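You operate a simulated robot arm through the tools that you are given. There is no shell and no other tool.

The job below is to be done with a simulated two-armed robot. You get a single attempt, and the scene is never put back.

JOB
On the gear cradle try the large sliding gear, then the small one, turning the red knob each time.
Fine: one gear in mesh at a time, a quarter turn or more; leave the small gear in mesh.
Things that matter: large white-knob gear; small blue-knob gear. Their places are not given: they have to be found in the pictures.

It is judged by the outcome, as a careful person would: the job done as asked, and still so three seconds after it is handed in. It fails if anything else is knocked over, pushed out of place, dropped, spilled or broken.

ROBOT AND FRAMES
Two 7-joint arms with fingered hands on one trunk that stands fixed in place. Base frame: the origin is at the foot of the trunk, x ahead of it, y to its left, z up. Lengths are in m, angles in rad, forces in N, time in s.
The left shoulder is at [0.06, 0.166, 0.951], the right one opposite. With the tool pointing down near the work surface each hand reaches from about 0.36 to 0.86 m from the base axis, measured 20 degrees to its own side. Payload 5 kg a hand.
Tool frame (each hand has its own): the origin (TCP) lies between the finger pads and is the grasp point; the fingertips stand 0.032 m ahead of it; z points along the fingers, y is the line along which they close. Largest opening 0.16 m; the body of the gripper starts 0.089 m behind the TCP. The gripper is a hand of 3 fingers: y runs from the thumb to the fingers, the wrist lies at [0, 0, -0.267] in the tool frame.
Orientation is that of the tool frame in the base frame, as [roll, pitch, yaw] about the fixed x, y, z axes, in that order (R = Rz(yaw) Ry(pitch) Rx(roll)). With the fingers straight down and closing along the base's y, the tool's x points along the base's -x, its y along +y and its z along -z.

CONTROLS
- The arms move only by the tool send_rows. It takes "left_commands", "right_commands" or both (then of equal length, played together; a hand with none holds still); each is a list of rows, each a list of 6 numbers: the shift along the base's x, y, z in m, then the turn, a rotation vector about the base's x, y, z in rad. In form: [[dx, dy, dz, wx, wy, wz], ...]. A call has 1 to 20 rows; each row is the pose to reach, as a shift and turn from the pose commanded when the call began. Rows are played at 5 a second. More than 0.05 m and 0.15 rad between two rows, and nothing of the call is played. A pose out of reach is approached as far as the arm can. The call stops where the force on the tool passes 40 N (or 10 N more than at its start, if that is more) or the arm is blocked; 0.2 s more then pass. In this call time passes only in rows, and 0.2 s behind the last. It gives the time, the measured TCP pose, the force on the tool (base axes), the opening and the grip force at its end, in the units of the frame above (readings bear some noise), with the torque about the TCP (base axes, N m) and any sound that the robot's microphone picked up.
- Cameras (640 x 400 px; columns grow to the right, rows downward): "scene" is now at [0.0524, 0.0251, 1.6024]; the picture's right is [0.30, -0.95, 0.00], its down [-0.60, -0.19, -0.78] and it looks along [0.74, 0.23, -0.63] (base axes); focal length 349 px, centre (320, 200). "left" rides on the left gripper at [-0.065, -0.004, -0.116] in its tool frame; the picture's right is [0.06, -1.00, 0.00], its down [0.87, 0.05, -0.49] and it looks along [0.49, 0.03, 0.87] (tool axes); focal length 261 px, centre (320, 200). "right" rides on the right gripper at [0.065, -0.004, -0.116] in its tool frame; the picture's right is [0.06, 1.00, 0.00], its down [-0.87, 0.05, -0.49] and it looks along [-0.49, 0.03, 0.87] (tool axes); focal length 261 px, centre (320, 200).
- get_image(camera): a new picture of that camera. The clock stands still meanwhile.
- lift_body(by): slides the trunk up (or, below 0, down) by that many m; the arms and the scene camera ride with it, the base frame stays. It gives what a move gives, with no picture.
- move_fingers(finger1, finger2, thumb_bend, hand): sets how far each is bent, from 0 (flat) to 1 (curled in); at 0.3 the hand is open as for a grip, at 0.7 the pads meet at the TCP. One left out holds its place. A second passes; each finger stops where it meets its share of the squeeze, and holds until it gets a number again. It is the only way to open and close the hand. It gives what a move gives, with no picture; readings hold the bend of each and the force on the fingers (four entries, about 0 where the hand has none), thumb and palm.
- aim_head(pan, tilt): turns the head with the scene camera to pan (to the left, within 1.501 rad either way) and tilt (down, from -0.506 to 1.204), counted from straight ahead of the robot. It gives what a move gives.
- probe_pixels(camera, pixels): for up to 12 pixels [column, row] of the newest picture of that camera ("zoom" is the newest enlarged one), the place [x, y, z] in the base frame of the surface seen there, good to about 0.003 m. The clock stands still meanwhile.
- close_up(camera, box): a new picture of the part [left, top, right, bottom] of that camera's present view, enlarged. The clock stands still meanwhile.
- finish_job(): hands the job in; it is judged then, once.

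Open the grippers and draw the arms clear of the work before you hand the job in, unless the task says otherwise.

The tools are called after ">>>" by a JSON object that holds its "api" and its "payload". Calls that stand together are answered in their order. send_rows: Moves the arms, as the interface text tells. Its arguments: {"type":"object","properties":{"left_commands":{"type":"array","items":{"type":"array","items":{"type":"number"}}},"right_commands":{"type":"array","items":{"type":"array","items":{"type":"number"}}}},"required":[]} The other tools are called the same way: lift_body (by) slides the trunk up or down; move_fingers (finger1, finger2, thumb_bend, hand) moves the fingers one by one; aim_head (pan, tilt) turns the head that bears the scene camera; get_image (camera) takes a picture; probe_pixels (camera, pixels) gives the place of the surface under pixels of a picture; close_up (camera, box) takes an enlarged picture of a part of a camera's view; finish_job () hands the job in.

At the start:

```text
time_s: 0.0
left_ee_pos: [0.4739, 0.3344, 1.2111]
left_tool_rot: [-3.141, -0.002, -3.14]
left_force: [-0.4, 0.8, 0.3]
left_wrist_torque: [0.03, -0.01, -0.01]
left_finger_gap: 0.1601
left_gripper_force: 0.1
left_shape: jaw
left_bend: [0.3, 0.3, 0.3]
left_finger forces: [0.0, 0.1, 0.0, 0.0, 0.1, 0.0]
right_ee_pos: [0.5143, -0.1327, 1.184]
right_tool_rot: [3.141, 0.0, -3.141]
right_force: [-0.4, -0.8, -0.1]
right_wrist_torque: [-0.01, 0.0, -0.03]
right_finger_gap: 0.1599
right_gripper_force: 0.0
right_shape: jaw
right_bend: [0.3, 0.3, 0.3]
right_finger forces: [0.0, 0.0, 0.0, 0.0, 0.0, 0.0]
trunk travel left (down, up): [-0.5, 0.09]
head pan, tilt: [0.305, 0.681]
```

scene: 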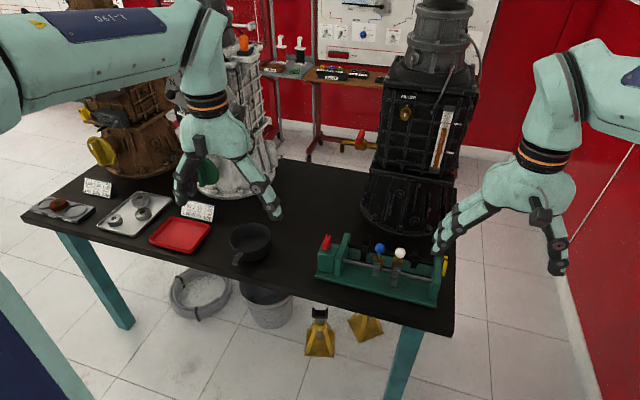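
right: 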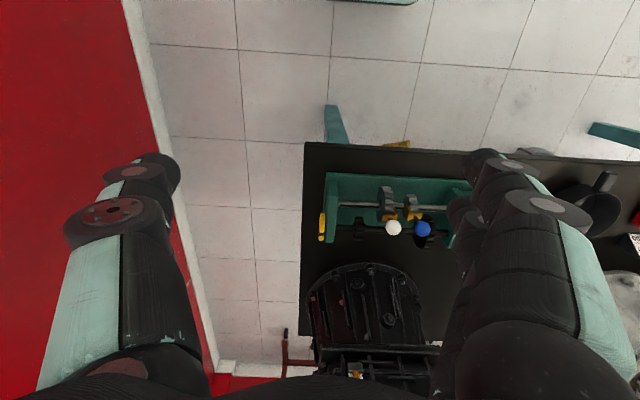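
left: 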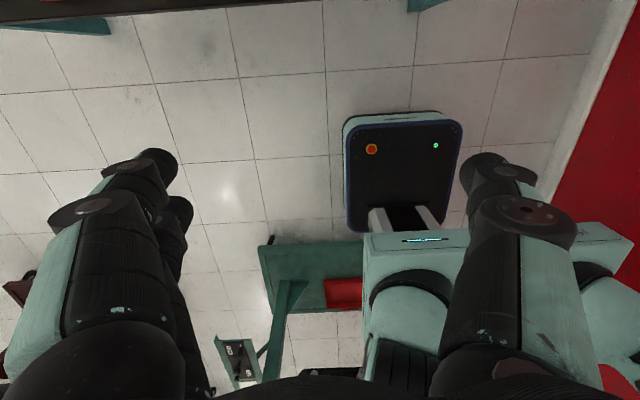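

The scene picture shows the green gear cradle around (385,270), with a red knob at (326,242), blue at (380,248), and white at (400,253). I take an enlarged view of it.

>>> {"api": "close_up", "payload": {"camera": "scene", "box": [300, 220, 460, 320]}}

>>> {"api": "close_up", "payload": {"camera": "right", "box": [300, 140, 500, 265]}}

```text
4.00 times, centred on (380, 270) of scene
```

zoom: 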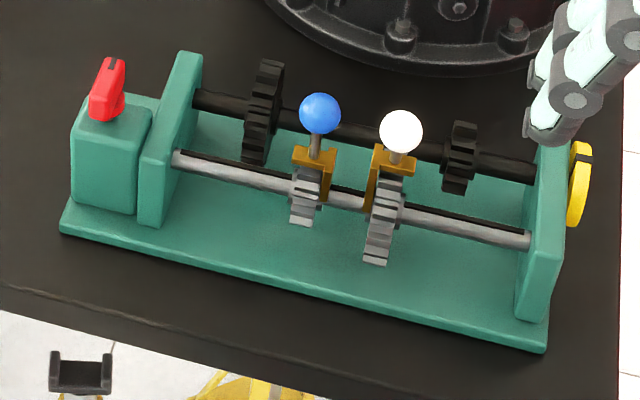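

```text
3.20 times, centred on (400, 202) of right
```

zoom: 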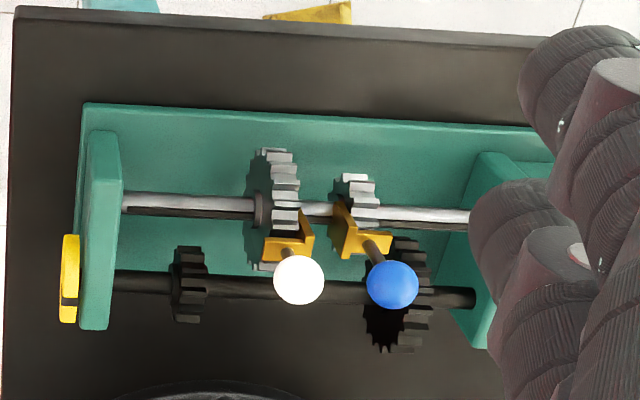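

The silver front shaft carries the small sliding gear (blue) at left and the large one (white) at right. The dark rear shaft has a large fixed gear at left and a small one at right. I probe the points for exact places, starting with a fresh scene zoom.

>>> {"api": "close_up", "payload": {"camera": "scene", "box": [300, 220, 460, 320]}}

>>> {"api": "probe_pixels", "payload": {"camera": "zoom", "pixels": [[320, 112], [402, 131], [318, 142], [397, 158], [110, 70], [105, 115], [265, 65], [460, 125], [180, 160], [525, 240], [302, 215], [378, 255]]}}

>>> {"api": "probe_pixels", "payload": {"camera": "zoom", "pixels": [[118, 63], [97, 100], [124, 105], [75, 125], [150, 115], [580, 180], [535, 345], [65, 225], [180, 55], [560, 145], [230, 105], [430, 150]]}}

```text
4.00 times, centred on (380, 270) of scene
```

zoom: 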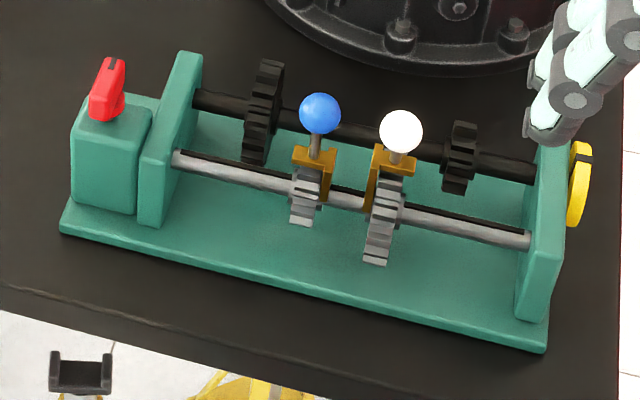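

```text
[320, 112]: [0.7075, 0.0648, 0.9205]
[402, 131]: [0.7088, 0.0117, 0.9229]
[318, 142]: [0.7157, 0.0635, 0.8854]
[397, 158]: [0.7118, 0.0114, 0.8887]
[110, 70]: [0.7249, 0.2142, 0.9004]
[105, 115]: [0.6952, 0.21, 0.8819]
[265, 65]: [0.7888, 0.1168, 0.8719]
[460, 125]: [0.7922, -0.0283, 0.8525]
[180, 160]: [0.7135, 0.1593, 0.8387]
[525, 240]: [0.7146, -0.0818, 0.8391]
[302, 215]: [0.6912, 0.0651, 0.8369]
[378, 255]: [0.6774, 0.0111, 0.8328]
```

```text
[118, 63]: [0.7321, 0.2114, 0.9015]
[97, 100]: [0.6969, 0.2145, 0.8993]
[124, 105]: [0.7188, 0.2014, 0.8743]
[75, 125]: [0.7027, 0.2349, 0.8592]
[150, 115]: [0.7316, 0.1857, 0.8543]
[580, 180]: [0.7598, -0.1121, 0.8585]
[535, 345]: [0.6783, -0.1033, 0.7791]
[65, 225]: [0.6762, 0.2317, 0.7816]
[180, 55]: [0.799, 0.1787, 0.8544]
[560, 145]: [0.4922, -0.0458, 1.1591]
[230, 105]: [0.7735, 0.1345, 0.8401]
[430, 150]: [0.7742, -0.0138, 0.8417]
```

The gears' shafts run along y, at about x 0.72 (silver) and x 0.785 (dark). I move the right hand over the cradle so its camera sees everything from above.

>>> {"api": "send_rows", "payload": {"right_commands": [[0.0, 0.045, 0, 0, 0, 0], [0.0, 0.09, 0, 0, 0, 0], [0.0, 0.135, 0, 0, 0, 0], [0.0, 0.18, 0, 0, 0, 0], [0.0, 0.19, 0, 0, 0, 0]]}}

>>> {"api": "get_image", "payload": {"camera": "right"}}

>>> {"api": "get_image", "payload": {"camera": "scene"}}

```text
time_s: 1.2
left_ee_pos: [0.4725, 0.3342, 1.2118]
left_tool_rot: [3.141, 0.001, -3.141]
left_force: [-0.4, 0.2, 0.1]
left_wrist_torque: [0.04, -0.01, 0.02]
left_finger_gap: 0.1599
left_gripper_force: 0.1
left_shape: jaw
left_bend: [0.3, 0.3, 0.3]
left_finger forces: [0.0, 0.0, 0.1, 0.1, 0.1, 0.0]
right_ee_pos: [0.5139, 0.0568, 1.1826]
right_tool_rot: [3.14, 0.002, 3.14]
right_force: [-0.1, 0.2, -0.6]
right_wrist_torque: [-0.01, 0.02, -0.01]
right_finger_gap: 0.16
right_gripper_force: 0.1
right_shape: jaw
right_bend: [0.3, 0.3, 0.3]
right_finger forces: [0.0, 0.1, 0.0, 0.1, 0.1, 0.0]
trunk travel left (down, up): [-0.5, 0.09]
head pan, tilt: [0.305, 0.681]
```

```text
taken
```

right: 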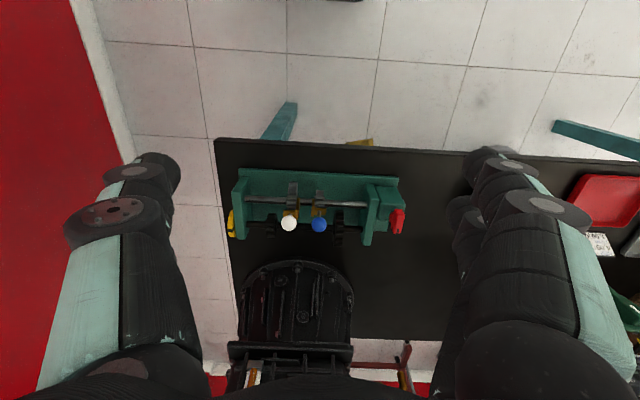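

```text
taken
```

scene: 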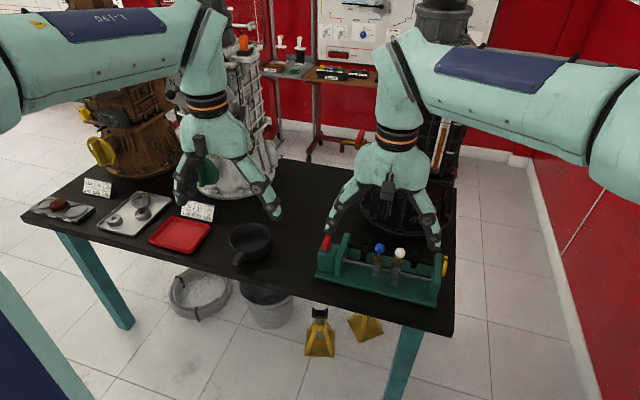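

The right camera now shows the whole cradle at (310,215). I enlarge it.

>>> {"api": "close_up", "payload": {"camera": "right", "box": [215, 155, 423, 285]}}

>>> {"api": "probe_pixels", "payload": {"camera": "right", "pixels": [[397, 213], [397, 222], [396, 230], [320, 224], [289, 223], [293, 275], [240, 300], [345, 300], [293, 262], [260, 350], [340, 345], [405, 347]]}}

```text
3.08 times, centred on (319, 220) of right
```

zoom: 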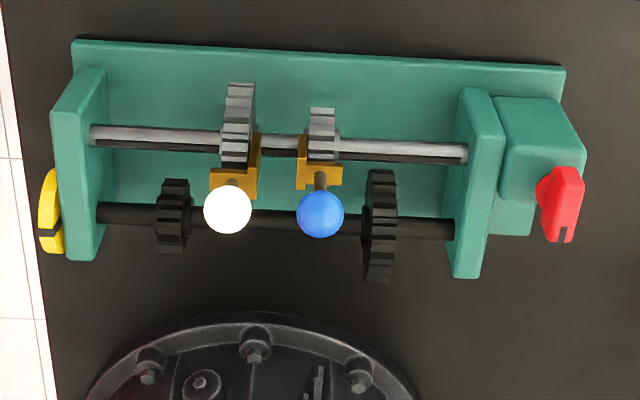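

```text
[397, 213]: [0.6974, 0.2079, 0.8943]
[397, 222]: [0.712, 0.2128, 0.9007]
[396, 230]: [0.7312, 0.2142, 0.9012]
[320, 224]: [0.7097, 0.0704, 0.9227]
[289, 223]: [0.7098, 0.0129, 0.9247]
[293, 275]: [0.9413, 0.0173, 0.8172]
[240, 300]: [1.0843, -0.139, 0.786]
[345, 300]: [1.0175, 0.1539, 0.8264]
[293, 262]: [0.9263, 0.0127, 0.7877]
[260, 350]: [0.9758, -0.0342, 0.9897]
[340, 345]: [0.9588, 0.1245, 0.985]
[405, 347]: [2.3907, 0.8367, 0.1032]
```

Now I probe the gear edges and the knob in this enlarged picture.

>>> {"api": "probe_pixels", "payload": {"camera": "zoom", "pixels": [[165, 215], [187, 215], [373, 235], [392, 235], [229, 140], [248, 110], [313, 130], [331, 130], [228, 210], [321, 213], [150, 137], [140, 215]]}}

>>> {"api": "probe_pixels", "payload": {"camera": "zoom", "pixels": [[558, 175], [580, 175], [571, 205], [552, 238], [572, 238], [543, 185], [562, 238], [320, 178], [228, 182], [540, 140], [48, 235], [47, 190]]}}

>>> {"api": "close_up", "payload": {"camera": "right", "box": [375, 195, 423, 245]}}

>>> {"api": "close_up", "payload": {"camera": "scene", "box": [310, 225, 358, 255]}}

```text
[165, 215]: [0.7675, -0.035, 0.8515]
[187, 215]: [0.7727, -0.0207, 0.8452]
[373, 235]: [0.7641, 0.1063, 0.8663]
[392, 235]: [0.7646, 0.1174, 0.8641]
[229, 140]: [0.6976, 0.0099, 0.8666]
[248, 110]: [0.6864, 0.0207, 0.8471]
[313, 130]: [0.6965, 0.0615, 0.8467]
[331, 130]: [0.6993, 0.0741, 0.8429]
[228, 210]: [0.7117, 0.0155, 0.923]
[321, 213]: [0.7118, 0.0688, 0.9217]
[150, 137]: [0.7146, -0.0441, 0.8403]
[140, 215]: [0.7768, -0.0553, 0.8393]
```

```text
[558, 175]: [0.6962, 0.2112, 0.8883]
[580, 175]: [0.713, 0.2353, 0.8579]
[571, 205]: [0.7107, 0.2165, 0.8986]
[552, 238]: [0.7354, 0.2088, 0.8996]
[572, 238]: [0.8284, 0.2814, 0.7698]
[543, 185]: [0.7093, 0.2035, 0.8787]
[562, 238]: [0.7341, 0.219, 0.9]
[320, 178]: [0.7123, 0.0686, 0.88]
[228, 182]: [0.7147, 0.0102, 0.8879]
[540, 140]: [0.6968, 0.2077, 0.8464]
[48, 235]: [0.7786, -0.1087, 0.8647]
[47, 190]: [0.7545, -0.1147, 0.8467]
```

```text
8.00 times, centred on (399, 220) of right
```

zoom: 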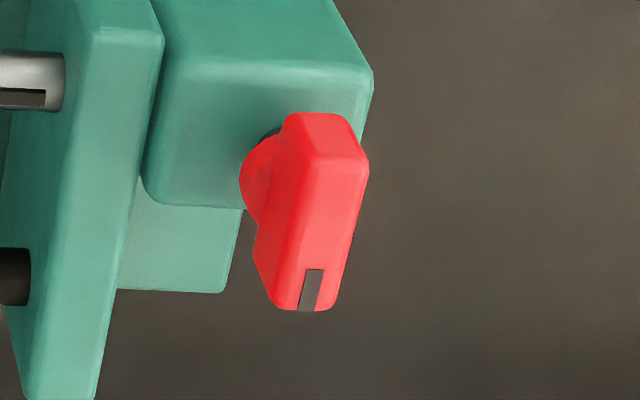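

```text
13.33 times, centred on (334, 240) of scene
```

zoom: 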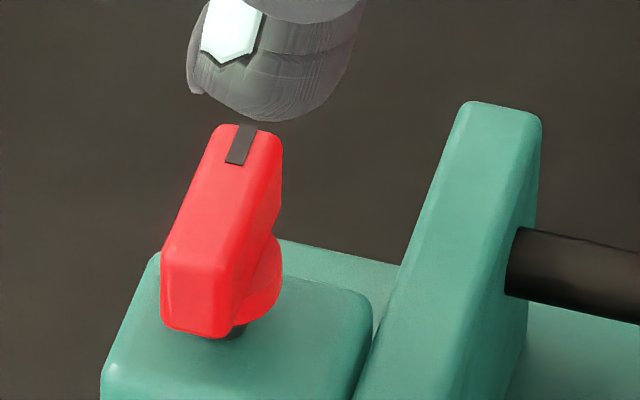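

Knob bar is centred near (0.716, 0.2125), with its axis vertical and its top at z 0.90. White ball is near (0.716, 0.013), blue near (0.716, 0.068), fixed small gear at y≈-0.030, and fixed large at y≈0.111. I part-close the right hand so it fits between the two balls.

>>> {"api": "move_fingers", "payload": {"hand": "right", "finger1": 0.57, "finger2": 0.57, "thumb_bend": 0.57}}

>>> {"api": "get_image", "payload": {"camera": "right"}}

>>> {"api": "get_image", "payload": {"camera": "scene"}}

```text
time_s: 2.2
left_ee_pos: [0.4732, 0.3339, 1.2122]
left_tool_rot: [3.141, -0.001, -3.141]
left_force: [0.3, -0.5, -0.1]
left_wrist_torque: [0.0, -0.04, 0.02]
left_finger_gap: 0.1602
left_gripper_force: 0.1
left_shape: jaw
left_bend: [0.3, 0.3, 0.3]
left_finger forces: [0.0, 0.0, 0.0, 0.0, 0.1, 0.0]
right_ee_pos: [0.5139, 0.0559, 1.1831]
right_tool_rot: [3.139, -0.001, -3.141]
right_force: [-0.9, -0.2, -0.5]
right_wrist_torque: [0.01, 0.01, 0.0]
right_finger_gap: 0.0639
right_gripper_force: 0.1
right_shape: fingers
right_bend: [0.56, 0.56, 0.56]
right_finger forces: [0.0, 0.0, 0.1, 0.0, 0.1, 0.0]
trunk travel left (down, up): [-0.5, 0.09]
head pan, tilt: [0.305, 0.681]
```

```text
taken
```

right: 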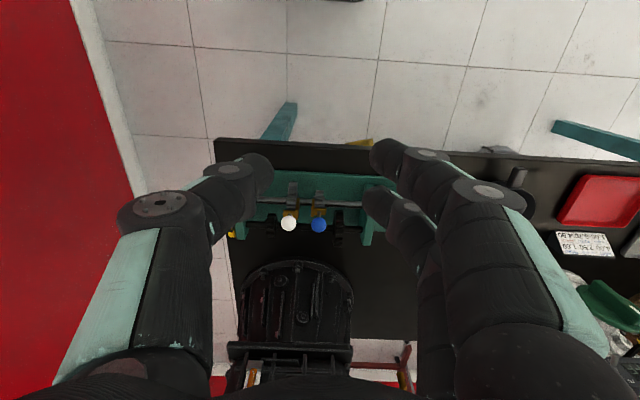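

```text
taken
```

scene: 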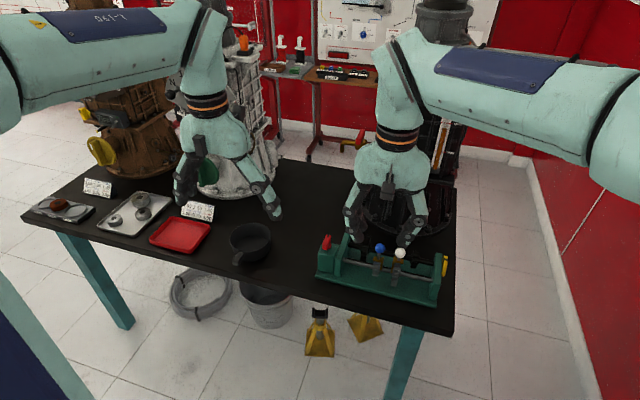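

The hand is now at gap 0.064 and its fingers look thick for the 0.03 m space between the balls. I turn the hand a quarter so it closes along x instead, while moving over the white ball.

>>> {"api": "send_rows", "payload": {"right_commands": [[0.018, -0.004, 0, 0, 0, 0.14], [0.036, -0.008, 0, 0, 0, 0.28], [0.054, -0.012, 0, 0, 0, 0.42], [0.072, -0.016, 0, 0, 0, 0.56], [0.09, -0.02, 0, 0, 0, 0.7], [0.108, -0.024, -0.01, 0, 0, 0.84], [0.126, -0.028, -0.02, 0, 0, 0.98], [0.144, -0.032, -0.03, 0, 0, 1.12], [0.162, -0.036, -0.05, 0, 0, 1.26], [0.18, -0.04, -0.07, 0, 0, 1.4], [0.195, -0.043, -0.09, 0, 0, 1.5], [0.203, -0.0435, -0.1, 0, 0, 1.571]]}}

>>> {"api": "get_image", "payload": {"camera": "right"}}

>>> {"api": "get_image", "payload": {"camera": "scene"}}

```text
time_s: 4.8
left_ee_pos: [0.4728, 0.3259, 1.2135]
left_tool_rot: [3.139, 0.001, 3.135]
left_force: [0.1, -2.6, 1.0]
left_wrist_torque: [0.27, -0.01, 0.01]
left_finger_gap: 0.1598
left_gripper_force: 0.1
left_shape: jaw
left_bend: [0.3, 0.3, 0.3]
left_finger forces: [0.0, 0.0, 0.0, 0.1, 0.1, 0.1]
right_ee_pos: [0.6772, -0.0173, 1.0918]
right_tool_rot: [3.136, 0.002, -1.634]
right_force: [-0.6, -0.3, -2.2]
right_wrist_torque: [0.02, -0.14, 0.01]
right_finger_gap: 0.0629
right_gripper_force: 0.1
right_shape: fingers
right_bend: [0.56, 0.56, 0.56]
right_finger forces: [0.0, 0.0, 0.0, 0.0, 0.0, 0.1]
right hand out of reach, approached as far as the arm can: row 11, 12
trunk travel left (down, up): [-0.5, 0.09]
head pan, tilt: [0.305, 0.681]
```

```text
taken
```

right: 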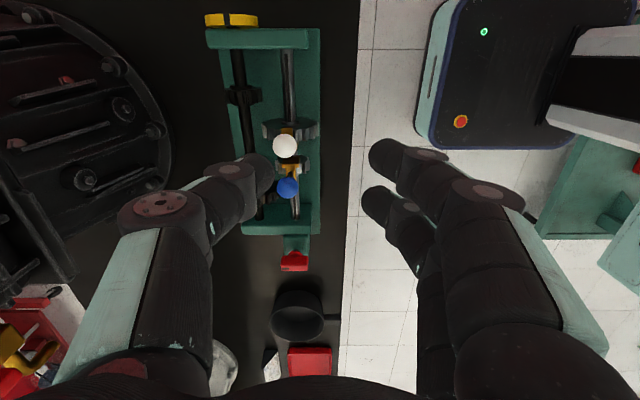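

```text
taken
```

scene: 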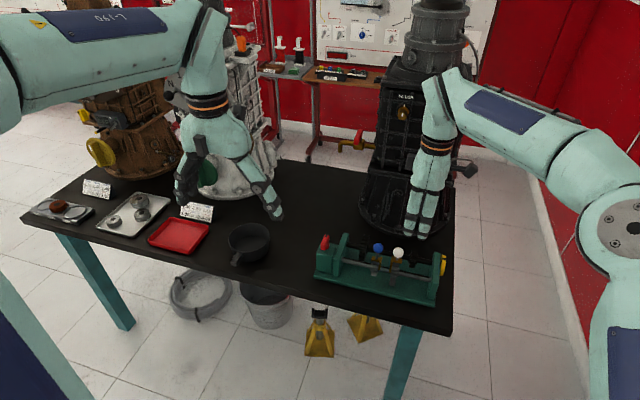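

Rows 11–12 were out of reach because the wrist was too high, so the hand stopped at (0.677,-0.017,1.092). Lower down the wrist should reach, so I go down slightly and check the reading.

>>> {"api": "send_rows", "payload": {"right_commands": [[0, 0, -0.02, 0, 0, 0], [0, 0, -0.04, 0, 0, 0], [0, 0, -0.04, 0, 0, 0]]}}

```text
time_s: 5.6
left_ee_pos: [0.473, 0.3336, 1.2119]
left_tool_rot: [-3.139, 0.001, -3.141]
left_force: [-0.9, -0.7, 0.6]
left_wrist_torque: [0.0, 0.02, 0.01]
left_finger_gap: 0.1601
left_gripper_force: 0.1
left_shape: jaw
left_bend: [0.3, 0.3, 0.3]
left_finger forces: [0.0, 0.1, 0.1, 0.0, 0.0, 0.0]
right_ee_pos: [0.6778, -0.0107, 1.0523]
right_tool_rot: [3.14, -0.002, -1.631]
right_force: [0.1, -0.3, 0.0]
right_wrist_torque: [0.0, 0.01, -0.02]
right_finger_gap: 0.0629
right_gripper_force: 0.1
right_shape: fingers
right_bend: [0.56, 0.56, 0.56]
right_finger forces: [0.0, 0.1, 0.0, 0.0, 0.0, 0.0]
trunk travel left (down, up): [-0.5, 0.09]
head pan, tilt: [0.305, 0.681]
```

The left arm is back in place and the right one tracks properly. I now align over the white ball at (0.717, 0.0125, 1.0).

>>> {"api": "send_rows", "payload": {"right_commands": [[0.015, 0.008, -0.02, 0, 0, 0.02], [0.028, 0.016, -0.04, 0, 0, 0.04], [0.039, 0.023, -0.052, 0, 0, 0.06], [0.039, 0.023, -0.052, 0, 0, 0.06]]}}

>>> {"api": "get_image", "payload": {"camera": "right"}}

>>> {"api": "close_up", "payload": {"camera": "scene", "box": [300, 200, 460, 300]}}

```text
time_s: 6.6
left_ee_pos: [0.4723, 0.3338, 1.2116]
left_tool_rot: [3.141, -0.001, 3.141]
left_force: [-0.4, -0.2, 0.0]
left_wrist_torque: [0.0, 0.01, 0.01]
left_finger_gap: 0.1599
left_gripper_force: 0.1
left_shape: jaw
left_bend: [0.3, 0.3, 0.3]
left_finger forces: [0.0, 0.0, 0.0, 0.0, 0.1, 0.0]
right_ee_pos: [0.7157, 0.0116, 1.0006]
right_tool_rot: [3.141, -0.003, -1.572]
right_force: [0.9, -0.5, 0.7]
right_wrist_torque: [-0.03, 0.0, -0.01]
right_finger_gap: 0.0631
right_gripper_force: 0.2
right_shape: fingers
right_bend: [0.56, 0.56, 0.56]
right_finger forces: [0.0, 0.0, 0.1, 0.0, 0.0, 0.1]
trunk travel left (down, up): [-0.5, 0.09]
head pan, tilt: [0.305, 0.681]
```

```text
taken
```

right: 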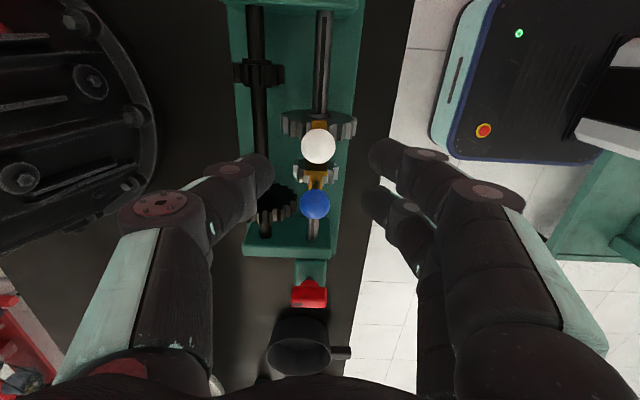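

```text
4.00 times, centred on (380, 250) of scene
```

zoom: 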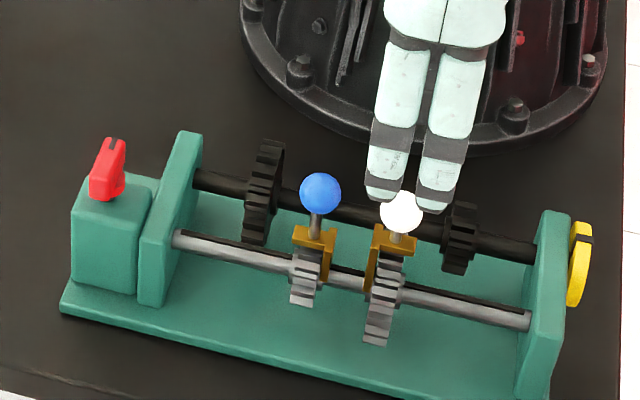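

The white ball sits at column 320, midway between thumb tip (260) and finger tips (380), which is well centred. I descend so the TCP is at the ball's height.

>>> {"api": "send_rows", "payload": {"right_commands": [[0.001, 0.001, -0.02, 0, 0, 0], [0.001, 0.001, -0.04, 0, 0, 0], [0.001, 0.001, -0.055, 0, 0, 0], [0.001, 0.001, -0.07, 0, 0, 0], [0.001, 0.001, -0.082, 0, 0, 0], [0.001, 0.001, -0.082, 0, 0, 0]]}}

>>> {"api": "get_image", "payload": {"camera": "right"}}

>>> {"api": "close_up", "payload": {"camera": "scene", "box": [300, 200, 460, 300]}}

```text
time_s: 8.0
left_ee_pos: [0.4727, 0.3351, 1.211]
left_tool_rot: [-3.142, 0.001, 3.141]
left_force: [-0.1, -0.3, 1.5]
left_wrist_torque: [-0.02, 0.0, 0.01]
left_finger_gap: 0.1599
left_gripper_force: 0.1
left_shape: jaw
left_bend: [0.3, 0.3, 0.3]
left_finger forces: [0.0, 0.0, 0.0, 0.1, 0.0, 0.0]
right_ee_pos: [0.7168, 0.0147, 0.9183]
right_tool_rot: [3.139, -0.004, -1.574]
right_force: [0.1, -0.3, -1.0]
right_wrist_torque: [0.02, -0.01, -0.03]
right_finger_gap: 0.0631
right_gripper_force: 0.1
right_shape: fingers
right_bend: [0.56, 0.56, 0.56]
right_finger forces: [0.0, 0.0, 0.1, 0.0, 0.1, 0.0]
trunk travel left (down, up): [-0.5, 0.09]
head pan, tilt: [0.305, 0.681]
```

```text
taken
```

right: 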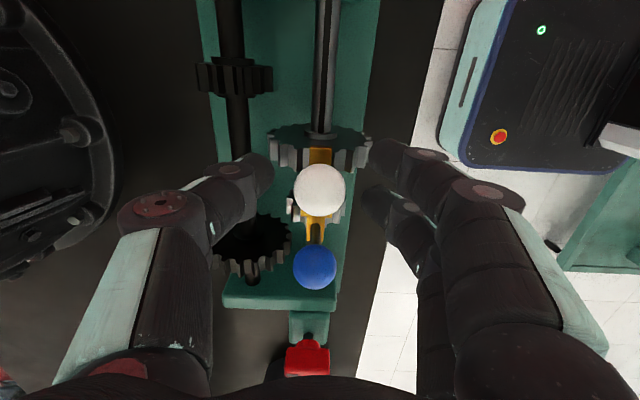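

```text
4.00 times, centred on (380, 250) of scene
```

zoom: 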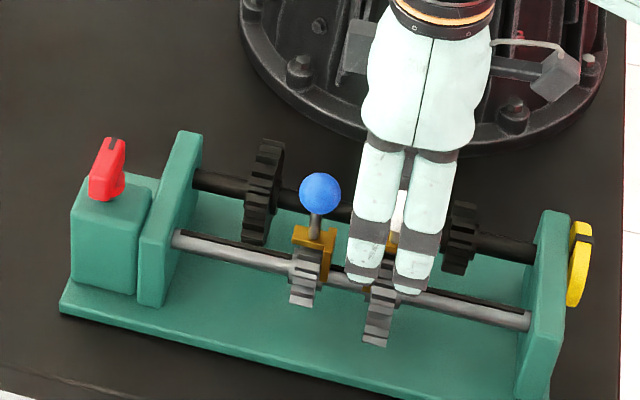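

The fingers straddle the white ball without touching blue. I close to grip it.

>>> {"api": "move_fingers", "payload": {"hand": "right", "finger1": 0.7, "finger2": 0.7, "thumb_bend": 0.7}}

>>> {"api": "get_image", "payload": {"camera": "right"}}

```text
time_s: 9.0
left_ee_pos: [0.4733, 0.3335, 1.2115]
left_tool_rot: [3.141, 0.001, 3.14]
left_force: [0.7, 0.2, 0.3]
left_wrist_torque: [-0.02, 0.01, 0.01]
left_finger_gap: 0.1599
left_gripper_force: 0.1
left_shape: jaw
left_bend: [0.3, 0.3, 0.3]
left_finger forces: [0.0, 0.0, 0.0, 0.0, 0.0, 0.0]
right_ee_pos: [0.7181, 0.0155, 0.9194]
right_tool_rot: [3.141, -0.004, -1.573]
right_force: [6.3, 0.1, -4.0]
right_wrist_torque: [0.0, -0.03, 0.02]
right_finger_gap: 0.0193
right_gripper_force: 4.1
right_shape: fingers
right_bend: [0.69, 0.7, 0.68]
right_finger forces: [1.0, 0.1, 0.1, 0.1, 7.1, 0.0]
trunk travel left (down, up): [-0.5, 0.09]
head pan, tilt: [0.305, 0.681]
```

```text
taken
```

right: 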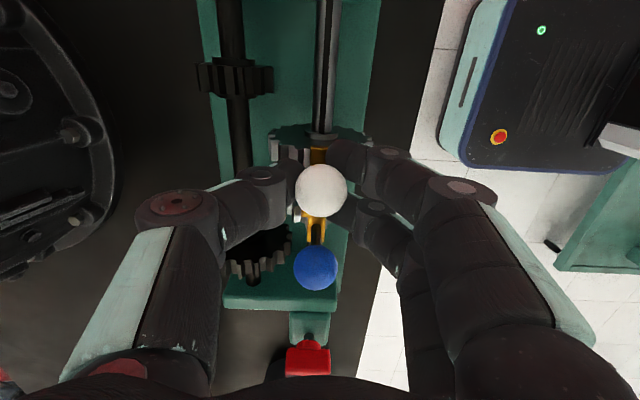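

Only the thumb presses (7 N), and the fingers have reached their target without much contact. I bend the two fingers further to balance the grip.

>>> {"api": "move_fingers", "payload": {"hand": "right", "finger1": 0.76, "finger2": 0.76}}

>>> {"api": "get_image", "payload": {"camera": "right"}}

```text
time_s: 10.0
left_ee_pos: [0.4732, 0.3347, 1.2119]
left_tool_rot: [3.141, -0.001, 3.141]
left_force: [0.1, 0.1, 0.3]
left_wrist_torque: [0.01, 0.02, -0.03]
left_finger_gap: 0.1599
left_gripper_force: 0.0
left_shape: jaw
left_bend: [0.3, 0.3, 0.3]
left_finger forces: [0.0, 0.0, 0.0, 0.1, 0.0, 0.1]
right_ee_pos: [0.7175, 0.0156, 0.9174]
right_tool_rot: [3.136, -0.003, -1.573]
right_force: [-4.6, 0.4, -19.5]
right_wrist_torque: [-0.01, 0.0, 0.0]
right_finger_gap: 0.0177
right_gripper_force: 11.9
right_shape: fingers
right_bend: [0.72, 0.74, 0.68]
right_finger forces: [10.5, 7.5, 0.1, 0.1, 6.1, 0.1]
trunk travel left (down, up): [-0.5, 0.09]
head pan, tilt: [0.305, 0.681]
```

```text
taken
```

right: 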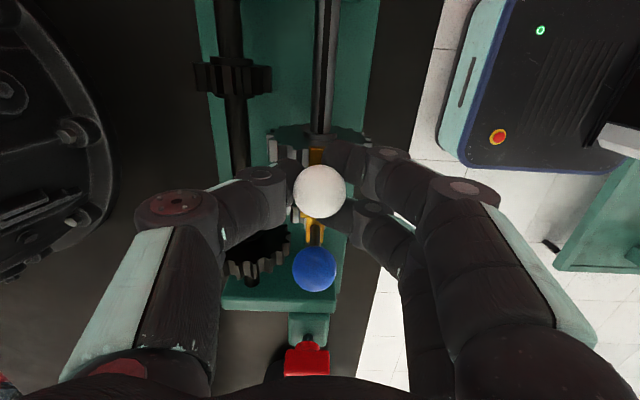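

All three digits now press on the ball. I slide the white gear toward −y in small steps, to about 0.036 m first.

>>> {"api": "send_rows", "payload": {"right_commands": [[0, -0.004, 0, 0, 0, 0], [0, -0.009, 0, 0, 0, 0], [0, -0.014, 0, 0, 0, 0], [0, -0.019, 0, 0, 0, 0], [0, -0.023, 0, 0, 0, 0], [0, -0.023, 0, 0, 0, 0]]}}

>>> {"api": "get_image", "payload": {"camera": "right"}}

>>> {"api": "close_up", "payload": {"camera": "scene", "box": [300, 200, 460, 300]}}

```text
time_s: 11.4
left_ee_pos: [0.4737, 0.3339, 1.2114]
left_tool_rot: [3.141, -0.003, -3.141]
left_force: [-0.4, -0.2, -0.4]
left_wrist_torque: [0.01, 0.01, -0.03]
left_finger_gap: 0.16
left_gripper_force: 0.1
left_shape: jaw
left_bend: [0.3, 0.3, 0.3]
left_finger forces: [0.0, 0.0, 0.0, 0.1, 0.1, 0.1]
right_ee_pos: [0.7168, -0.0097, 0.9183]
right_tool_rot: [3.138, -0.003, -1.573]
right_force: [-2.6, 1.8, -22.8]
right_wrist_torque: [0.08, 0.04, 0.02]
right_finger_gap: 0.0176
right_gripper_force: 13.1
right_shape: fingers
right_bend: [0.72, 0.73, 0.68]
right_finger forces: [11.2, 8.8, 0.0, 0.1, 7.1, 0.0]
trunk travel left (down, up): [-0.5, 0.09]
head pan, tilt: [0.305, 0.681]
```

```text
taken
```

right: 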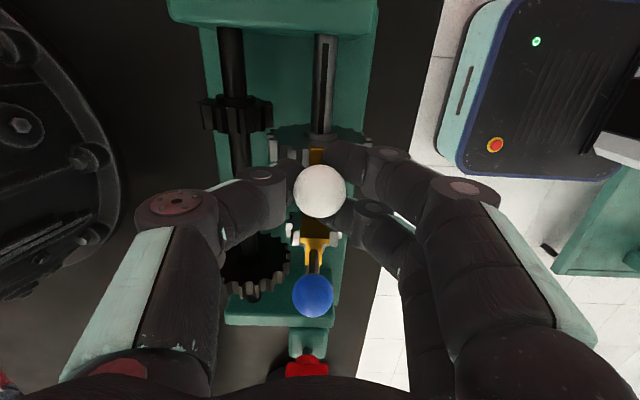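

```text
4.00 times, centred on (380, 250) of scene
```

zoom: 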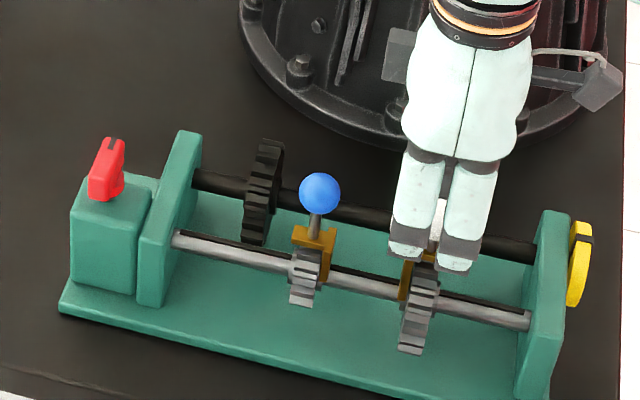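

The gear followed with about 2 N of drag and the cradle stayed put. I continue the slide toward the small fixed gear.

>>> {"api": "send_rows", "payload": {"right_commands": [[0, -0.004, 0, 0, 0, 0], [0, -0.008, 0, 0, 0, 0], [0, -0.012, 0, 0, 0, 0], [0, -0.016, 0, 0, 0, 0], [0, -0.019, 0, 0, 0, 0], [0, -0.019, 0, 0, 0, 0]]}}

>>> {"api": "get_image", "payload": {"camera": "right"}}

>>> {"api": "close_up", "payload": {"camera": "scene", "box": [300, 200, 460, 300]}}

```text
time_s: 12.8
left_ee_pos: [0.4732, 0.332, 1.2111]
left_tool_rot: [-3.141, -0.001, -3.141]
left_force: [0.4, -0.4, -0.6]
left_wrist_torque: [0.01, 0.03, 0.02]
left_finger_gap: 0.16
left_gripper_force: 0.0
left_shape: jaw
left_bend: [0.3, 0.3, 0.3]
left_finger forces: [0.1, 0.0, 0.0, 0.0, 0.1, 0.0]
right_ee_pos: [0.7172, -0.0292, 0.9176]
right_tool_rot: [3.139, -0.004, -1.575]
right_force: [-6.8, -4.7, -20.2]
right_wrist_torque: [-0.02, 0.05, 0.04]
right_finger_gap: 0.0176
right_gripper_force: 13.0
right_shape: fingers
right_bend: [0.72, 0.73, 0.68]
right_finger forces: [12.8, 7.6, 0.1, 0.1, 5.7, 0.0]
trunk travel left (down, up): [-0.5, 0.09]
head pan, tilt: [0.305, 0.681]
```

```text
taken
```

right: 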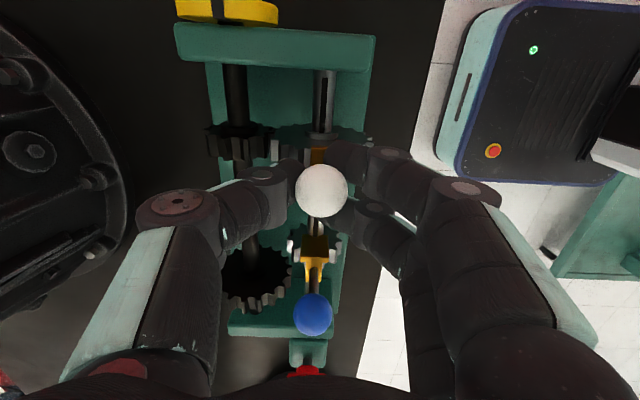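

```text
4.00 times, centred on (380, 250) of scene
```

zoom: 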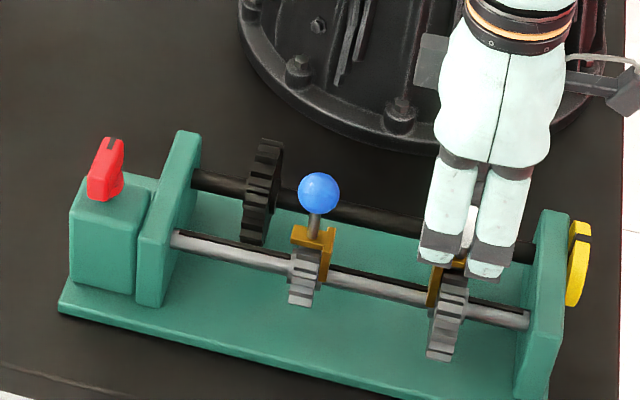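

Force in y flipped to −4.7, as if a detent is drawing the gear further in, and the gears look side by side near row 140. I enlarge the right view of that spot.

>>> {"api": "close_up", "payload": {"camera": "right", "box": [190, 90, 390, 215]}}

>>> {"api": "close_up", "payload": {"camera": "scene", "box": [390, 240, 454, 290]}}

```text
3.20 times, centred on (290, 152) of right
```

zoom: 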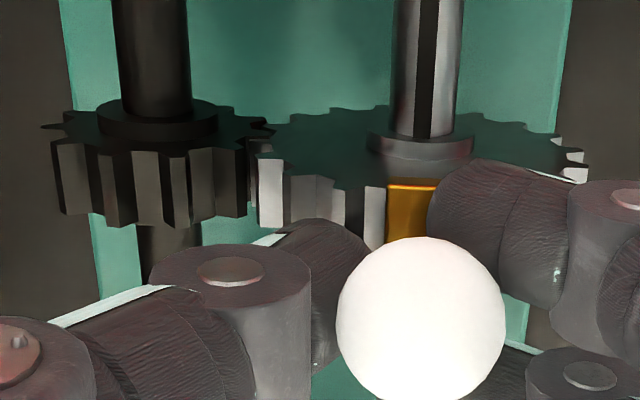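

```text
8.00 times, centred on (422, 265) of scene
```

zoom: 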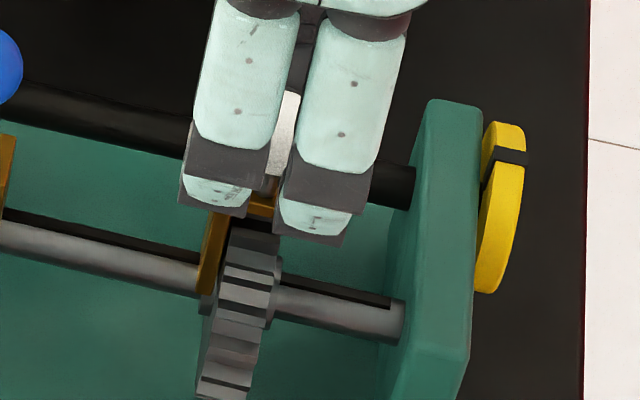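

The black gear's face is about 18 px higher than the silver's in this view (sides are ~75 px for ~0.016 m), so the silver gear is still about 3–4 mm short. I slide it a bit further.

>>> {"api": "send_rows", "payload": {"right_commands": [[0, -0.002, 0, 0, 0, 0], [0, -0.004, 0, 0, 0, 0], [0, -0.004, 0, 0, 0, 0]]}}

>>> {"api": "close_up", "payload": {"camera": "right", "box": [190, 90, 390, 215]}}

```text
time_s: 13.6
left_ee_pos: [0.4747, 0.335, 1.2105]
left_tool_rot: [3.14, -0.002, 3.141]
left_force: [0.2, -1.3, 0.1]
left_wrist_torque: [0.0, -0.02, -0.01]
left_finger_gap: 0.16
left_gripper_force: 0.1
left_shape: jaw
left_bend: [0.3, 0.3, 0.3]
left_finger forces: [0.0, 0.0, 0.0, 0.0, 0.1, 0.1]
right_ee_pos: [0.7177, -0.0301, 0.9174]
right_tool_rot: [3.138, -0.002, -1.573]
right_force: [-3.3, 5.6, -19.9]
right_wrist_torque: [0.05, 0.0, 0.03]
right_finger_gap: 0.0175
right_gripper_force: 13.8
right_shape: fingers
right_bend: [0.72, 0.73, 0.68]
right_finger forces: [9.0, 11.1, 0.1, 0.0, 6.8, 0.1]
trunk travel left (down, up): [-0.5, 0.09]
head pan, tilt: [0.305, 0.681]
```

```text
3.20 times, centred on (290, 152) of right
```

zoom: 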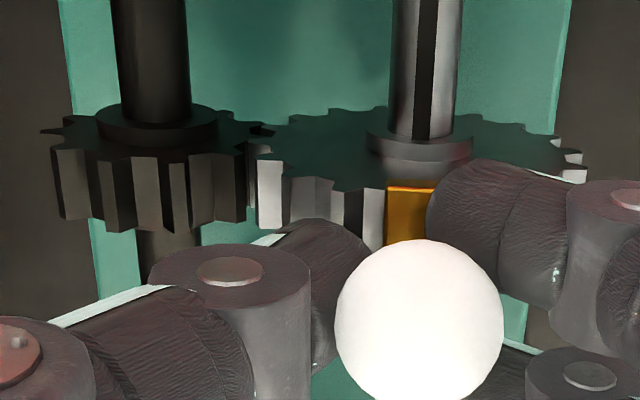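

The gear barely moved and the force reversed to +5.6, so it is sitting in a notch at y≈−0.030, with its teeth alongside the small fixed gear. I release it.

>>> {"api": "move_fingers", "payload": {"hand": "right", "finger1": 0.56, "finger2": 0.56, "thumb_bend": 0.56}}

>>> {"api": "close_up", "payload": {"camera": "right", "box": [190, 90, 390, 215]}}

```text
time_s: 14.6
left_ee_pos: [0.4716, 0.3345, 1.2113]
left_tool_rot: [3.14, 0.001, -3.141]
left_force: [0.0, 0.9, -0.1]
left_wrist_torque: [-0.02, 0.0, 0.02]
left_finger_gap: 0.1599
left_gripper_force: 0.1
left_shape: jaw
left_bend: [0.3, 0.3, 0.3]
left_finger forces: [0.0, 0.0, 0.0, 0.1, 0.0, 0.0]
right_ee_pos: [0.7179, -0.031, 0.919]
right_tool_rot: [3.14, -0.003, -1.572]
right_force: [-0.3, -1.0, 0.4]
right_wrist_torque: [0.03, -0.01, 0.0]
right_finger_gap: 0.0626
right_gripper_force: 0.1
right_shape: fingers
right_bend: [0.56, 0.56, 0.56]
right_finger forces: [0.0, 0.0, 0.0, 0.1, 0.0, 0.1]
trunk travel left (down, up): [-0.5, 0.09]
head pan, tilt: [0.305, 0.681]
```

```text
3.20 times, centred on (290, 152) of right
```

zoom: 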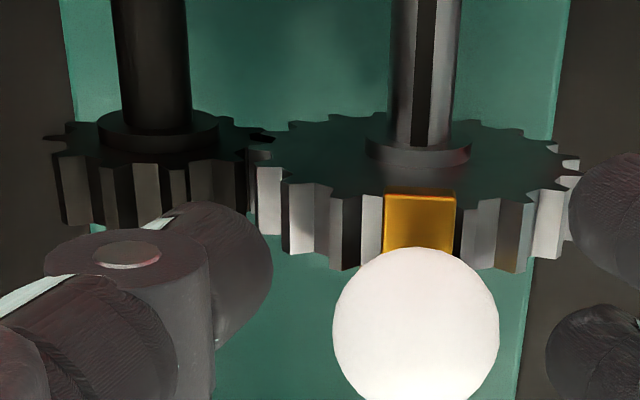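

The white slider stayed in place after release. I probe both gears' near faces to compare their y positions.

>>> {"api": "probe_pixels", "payload": {"camera": "zoom", "pixels": [[80, 135], [200, 140], [230, 130], [150, 150], [300, 150], [340, 170], [500, 150], [540, 160], [400, 180], [290, 165], [265, 190], [235, 180]]}}

>>> {"api": "probe_pixels", "payload": {"camera": "zoom", "pixels": [[100, 128], [240, 128], [320, 135], [480, 135], [360, 180], [520, 170], [70, 140], [210, 150], [265, 215], [80, 210], [415, 325], [415, 215]]}}

```text
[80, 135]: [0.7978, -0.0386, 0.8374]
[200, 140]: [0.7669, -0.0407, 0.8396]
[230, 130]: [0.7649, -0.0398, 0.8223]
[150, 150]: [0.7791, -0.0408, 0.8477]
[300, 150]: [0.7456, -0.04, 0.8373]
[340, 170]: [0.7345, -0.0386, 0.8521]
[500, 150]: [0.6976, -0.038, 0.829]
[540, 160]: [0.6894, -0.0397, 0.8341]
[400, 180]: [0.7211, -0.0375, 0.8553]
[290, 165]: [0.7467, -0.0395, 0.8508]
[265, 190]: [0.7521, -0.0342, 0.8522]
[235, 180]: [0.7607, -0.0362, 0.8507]
```

```text
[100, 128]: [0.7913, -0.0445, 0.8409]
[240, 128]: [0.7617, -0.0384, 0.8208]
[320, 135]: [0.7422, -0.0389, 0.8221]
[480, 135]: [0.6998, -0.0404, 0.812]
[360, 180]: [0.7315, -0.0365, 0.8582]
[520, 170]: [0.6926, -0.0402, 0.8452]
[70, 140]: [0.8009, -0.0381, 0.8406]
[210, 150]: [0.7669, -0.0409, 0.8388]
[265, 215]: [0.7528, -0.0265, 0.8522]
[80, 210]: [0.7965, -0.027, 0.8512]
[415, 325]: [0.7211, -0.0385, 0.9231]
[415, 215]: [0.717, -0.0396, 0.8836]
```

Near faces: black averages y −0.0395, silver −0.0389, so the large gear is fully in mesh. I lift the right hand straight up and move it away to the right.

>>> {"api": "send_rows", "payload": {"right_commands": [[0, 0, 0.03, 0, 0, 0], [0, 0, 0.06, 0, 0, 0], [0, 0, 0.1, 0, 0, 0], [-0.02, -0.04, 0.11, 0, 0, 0], [-0.04, -0.08, 0.12, 0, 0, 0], [-0.06, -0.12, 0.12, 0, 0, 0], [-0.08, -0.16, 0.12, 0, 0, 0], [-0.1, -0.18, 0.12, 0, 0, 0]]}}

>>> {"api": "move_fingers", "payload": {"hand": "left", "finger1": 0.6, "finger2": 0.6, "thumb_bend": 0.6}}

>>> {"api": "get_image", "payload": {"camera": "scene"}}

>>> {"api": "close_up", "payload": {"camera": "scene", "box": [300, 220, 460, 320]}}

```text
time_s: 16.4
left_ee_pos: [0.471, 0.3338, 1.2116]
left_tool_rot: [3.141, 0.002, 3.141]
left_force: [-0.2, -0.2, -0.1]
left_wrist_torque: [-0.04, 0.0, -0.01]
left_finger_gap: 0.1601
left_gripper_force: 0.0
left_shape: jaw
left_bend: [0.3, 0.3, 0.3]
left_finger forces: [0.0, 0.0, 0.1, 0.0, 0.0, 0.1]
right_ee_pos: [0.617, -0.2126, 1.0375]
right_tool_rot: [3.141, -0.004, -1.573]
right_force: [0.3, 0.3, 1.0]
right_wrist_torque: [-0.05, -0.01, 0.0]
right_finger_gap: 0.0629
right_gripper_force: 0.1
right_shape: fingers
right_bend: [0.56, 0.56, 0.56]
right_finger forces: [0.0, 0.0, 0.0, 0.0, 0.0, 0.0]
right hand out of reach, approached as far as the arm can: row 3
trunk travel left (down, up): [-0.5, 0.09]
head pan, tilt: [0.305, 0.681]
```

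```text
time_s: 17.4
left_ee_pos: [0.4724, 0.3335, 1.2124]
left_tool_rot: [3.141, 0.0, -3.141]
left_force: [0.5, -0.2, 0.2]
left_wrist_torque: [-0.02, 0.02, 0.01]
left_finger_gap: 0.0482
left_gripper_force: 0.1
left_shape: fingers
left_bend: [0.6, 0.6, 0.6]
left_finger forces: [0.2, 0.0, 0.0, 0.1, 0.0, 0.0]
right_ee_pos: [0.618, -0.2129, 1.0369]
right_tool_rot: [3.14, -0.004, -1.573]
right_force: [-0.7, -0.7, 0.2]
right_wrist_torque: [-0.01, -0.01, -0.02]
right_finger_gap: 0.063
right_gripper_force: 0.1
right_shape: fingers
right_bend: [0.56, 0.56, 0.56]
right_finger forces: [0.1, 0.0, 0.1, 0.0, 0.0, 0.0]
trunk travel left (down, up): [-0.5, 0.09]
head pan, tilt: [0.305, 0.681]
```

```text
taken
```

scene: 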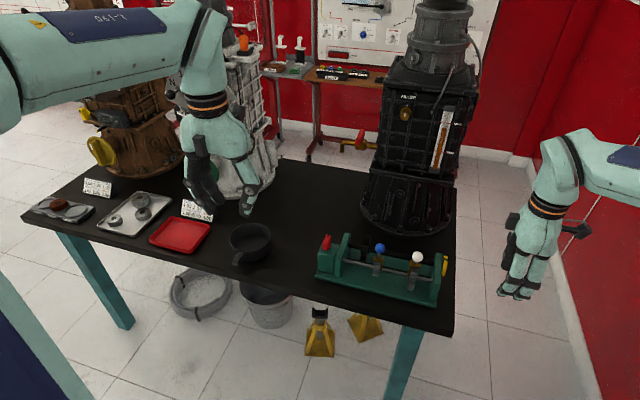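

```text
4.00 times, centred on (380, 270) of scene
```

zoom: 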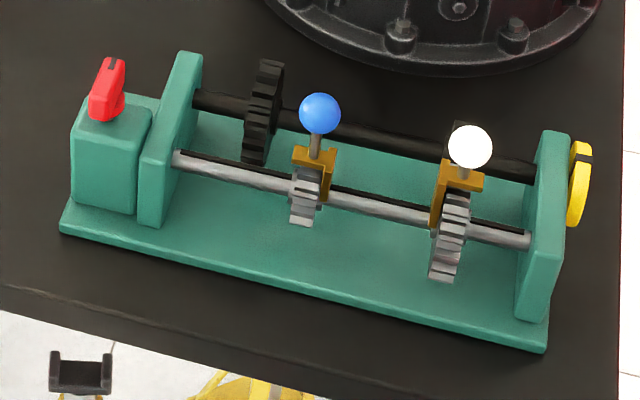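

The white slider is in mesh beside the small fixed gear. I bring the left hand down and over the red knob at (0.7155, 0.2125), staying above it.

>>> {"api": "send_rows", "payload": {"left_commands": [[0.02, -0.01, -0.03, 0, 0, 0], [0.05, -0.025, -0.06, 0, 0, 0], [0.085, -0.04, -0.085, 0, 0, 0], [0.12, -0.06, -0.11, 0, 0, 0], [0.155, -0.08, -0.135, 0, 0, 0], [0.19, -0.1, -0.16, 0, 0, 0], [0.22, -0.115, -0.185, 0, 0, 0], [0.243, -0.121, -0.2, 0, 0, 0], [0.243, -0.121, -0.2, 0, 0, 0]]}}

>>> {"api": "get_image", "payload": {"camera": "left"}}

>>> {"api": "close_up", "payload": {"camera": "scene", "box": [270, 180, 430, 280]}}

```text
time_s: 19.4
left_ee_pos: [0.7151, 0.2127, 1.0127]
left_tool_rot: [-3.14, 0.002, 3.141]
left_force: [-0.2, -0.2, -0.9]
left_wrist_torque: [0.0, -0.01, -0.03]
left_finger_gap: 0.0484
left_gripper_force: 0.1
left_shape: fingers
left_bend: [0.6, 0.6, 0.6]
left_finger forces: [0.0, 0.1, 0.0, 0.1, 0.0, 0.1]
right_ee_pos: [0.6177, -0.2133, 1.0363]
right_tool_rot: [3.14, -0.003, -1.571]
right_force: [0.5, 0.0, 0.9]
right_wrist_torque: [0.01, -0.02, 0.01]
right_finger_gap: 0.0627
right_gripper_force: 0.0
right_shape: fingers
right_bend: [0.56, 0.56, 0.56]
right_finger forces: [0.0, 0.0, 0.1, 0.0, 0.1, 0.0]
trunk travel left (down, up): [-0.5, 0.09]
head pan, tilt: [0.305, 0.681]
```

```text
taken
```

left: 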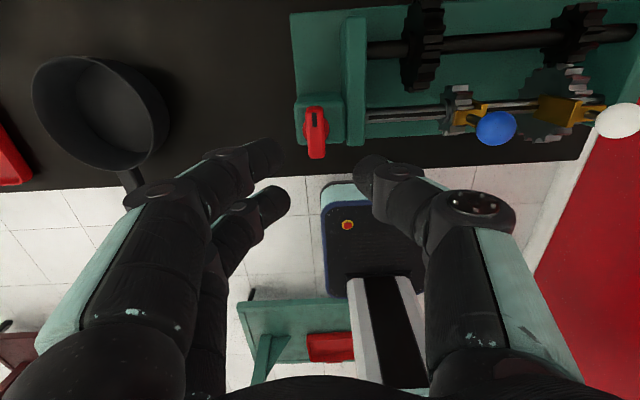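

```text
4.00 times, centred on (350, 230) of scene
```

zoom: 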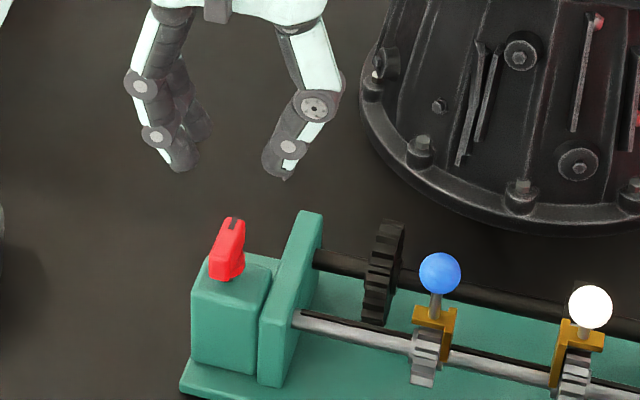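

The knob at (316,130) in the left view sits midway between finger tips (280) and thumb (360). I enlarge and probe it.

>>> {"api": "close_up", "payload": {"camera": "left", "box": [276, 90, 356, 170]}}

>>> {"api": "probe_pixels", "payload": {"camera": "left", "pixels": [[311, 112], [314, 125], [317, 150], [323, 120], [322, 150], [310, 150], [308, 120], [300, 110], [355, 100], [355, 60], [325, 130], [306, 130]]}}

```text
5.00 times, centred on (316, 130) of left
```

zoom: 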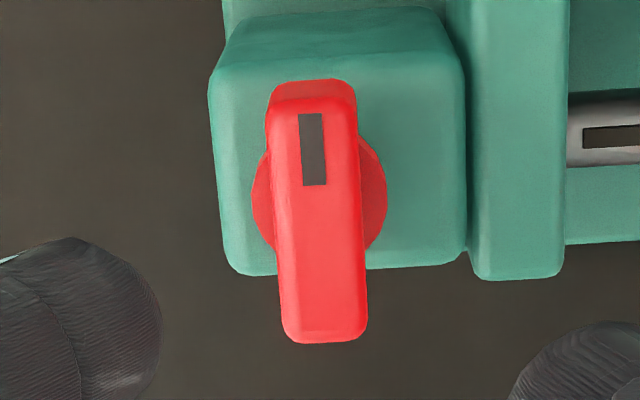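

```text
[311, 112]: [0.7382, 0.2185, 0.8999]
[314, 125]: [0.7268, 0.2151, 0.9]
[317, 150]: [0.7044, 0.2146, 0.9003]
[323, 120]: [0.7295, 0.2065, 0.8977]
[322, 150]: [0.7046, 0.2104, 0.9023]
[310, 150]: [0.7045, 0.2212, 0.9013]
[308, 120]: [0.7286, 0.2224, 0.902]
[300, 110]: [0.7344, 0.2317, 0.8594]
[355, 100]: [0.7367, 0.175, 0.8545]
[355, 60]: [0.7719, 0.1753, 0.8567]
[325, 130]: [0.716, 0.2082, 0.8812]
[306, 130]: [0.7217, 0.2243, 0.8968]
```

The bar's axis is near (0.7165, 0.2145), top z 0.90, skirt top z ~0.88, box top 0.857. Before gripping, I test in the air how far the left hand can turn here.

>>> {"api": "send_rows", "payload": {"left_commands": [[0.001, 0.002, -0.02, 0, 0, -0.14], [0.001, 0.002, -0.03, 0, 0, -0.28], [0.001, 0.002, -0.03, 0, 0, -0.42], [0.001, 0.002, -0.03, 0, 0, -0.56], [0.001, 0.002, -0.03, 0, 0, -0.7], [0.001, 0.002, -0.03, 0, 0, -0.84], [0.001, 0.002, -0.03, 0, 0, -0.98], [0.001, 0.002, -0.03, 0, 0, -1.12], [0.001, 0.002, -0.03, 0, 0, -1.26], [0.001, 0.002, -0.03, 0, 0, -1.4], [0.001, 0.002, -0.03, 0, 0, -1.54], [0.001, 0.002, -0.03, 0, 0, -1.68], [0.001, 0.002, -0.03, 0, 0, -1.82], [0.001, 0.002, -0.03, 0, 0, -1.96]]}}

```text
time_s: 22.4
left_ee_pos: [0.7168, 0.215, 0.9835]
left_tool_rot: [-3.141, -0.001, 1.18]
left_force: [-0.2, 0.0, -0.5]
left_wrist_torque: [0.06, -0.02, 0.03]
left_finger_gap: 0.0484
left_gripper_force: 0.0
left_shape: fingers
left_bend: [0.6, 0.6, 0.6]
left_finger forces: [0.1, 0.0, 0.1, 0.0, 0.0, 0.0]
right_ee_pos: [0.6173, -0.2128, 1.0365]
right_tool_rot: [3.141, -0.004, -1.573]
right_force: [0.0, 1.0, -1.0]
right_wrist_torque: [0.01, 0.01, 0.0]
right_finger_gap: 0.0628
right_gripper_force: 0.0
right_shape: fingers
right_bend: [0.56, 0.56, 0.56]
right_finger forces: [0.0, 0.1, 0.1, 0.0, 0.1, 0.0]
trunk travel left (down, up): [-0.5, 0.09]
head pan, tilt: [0.305, 0.681]
```

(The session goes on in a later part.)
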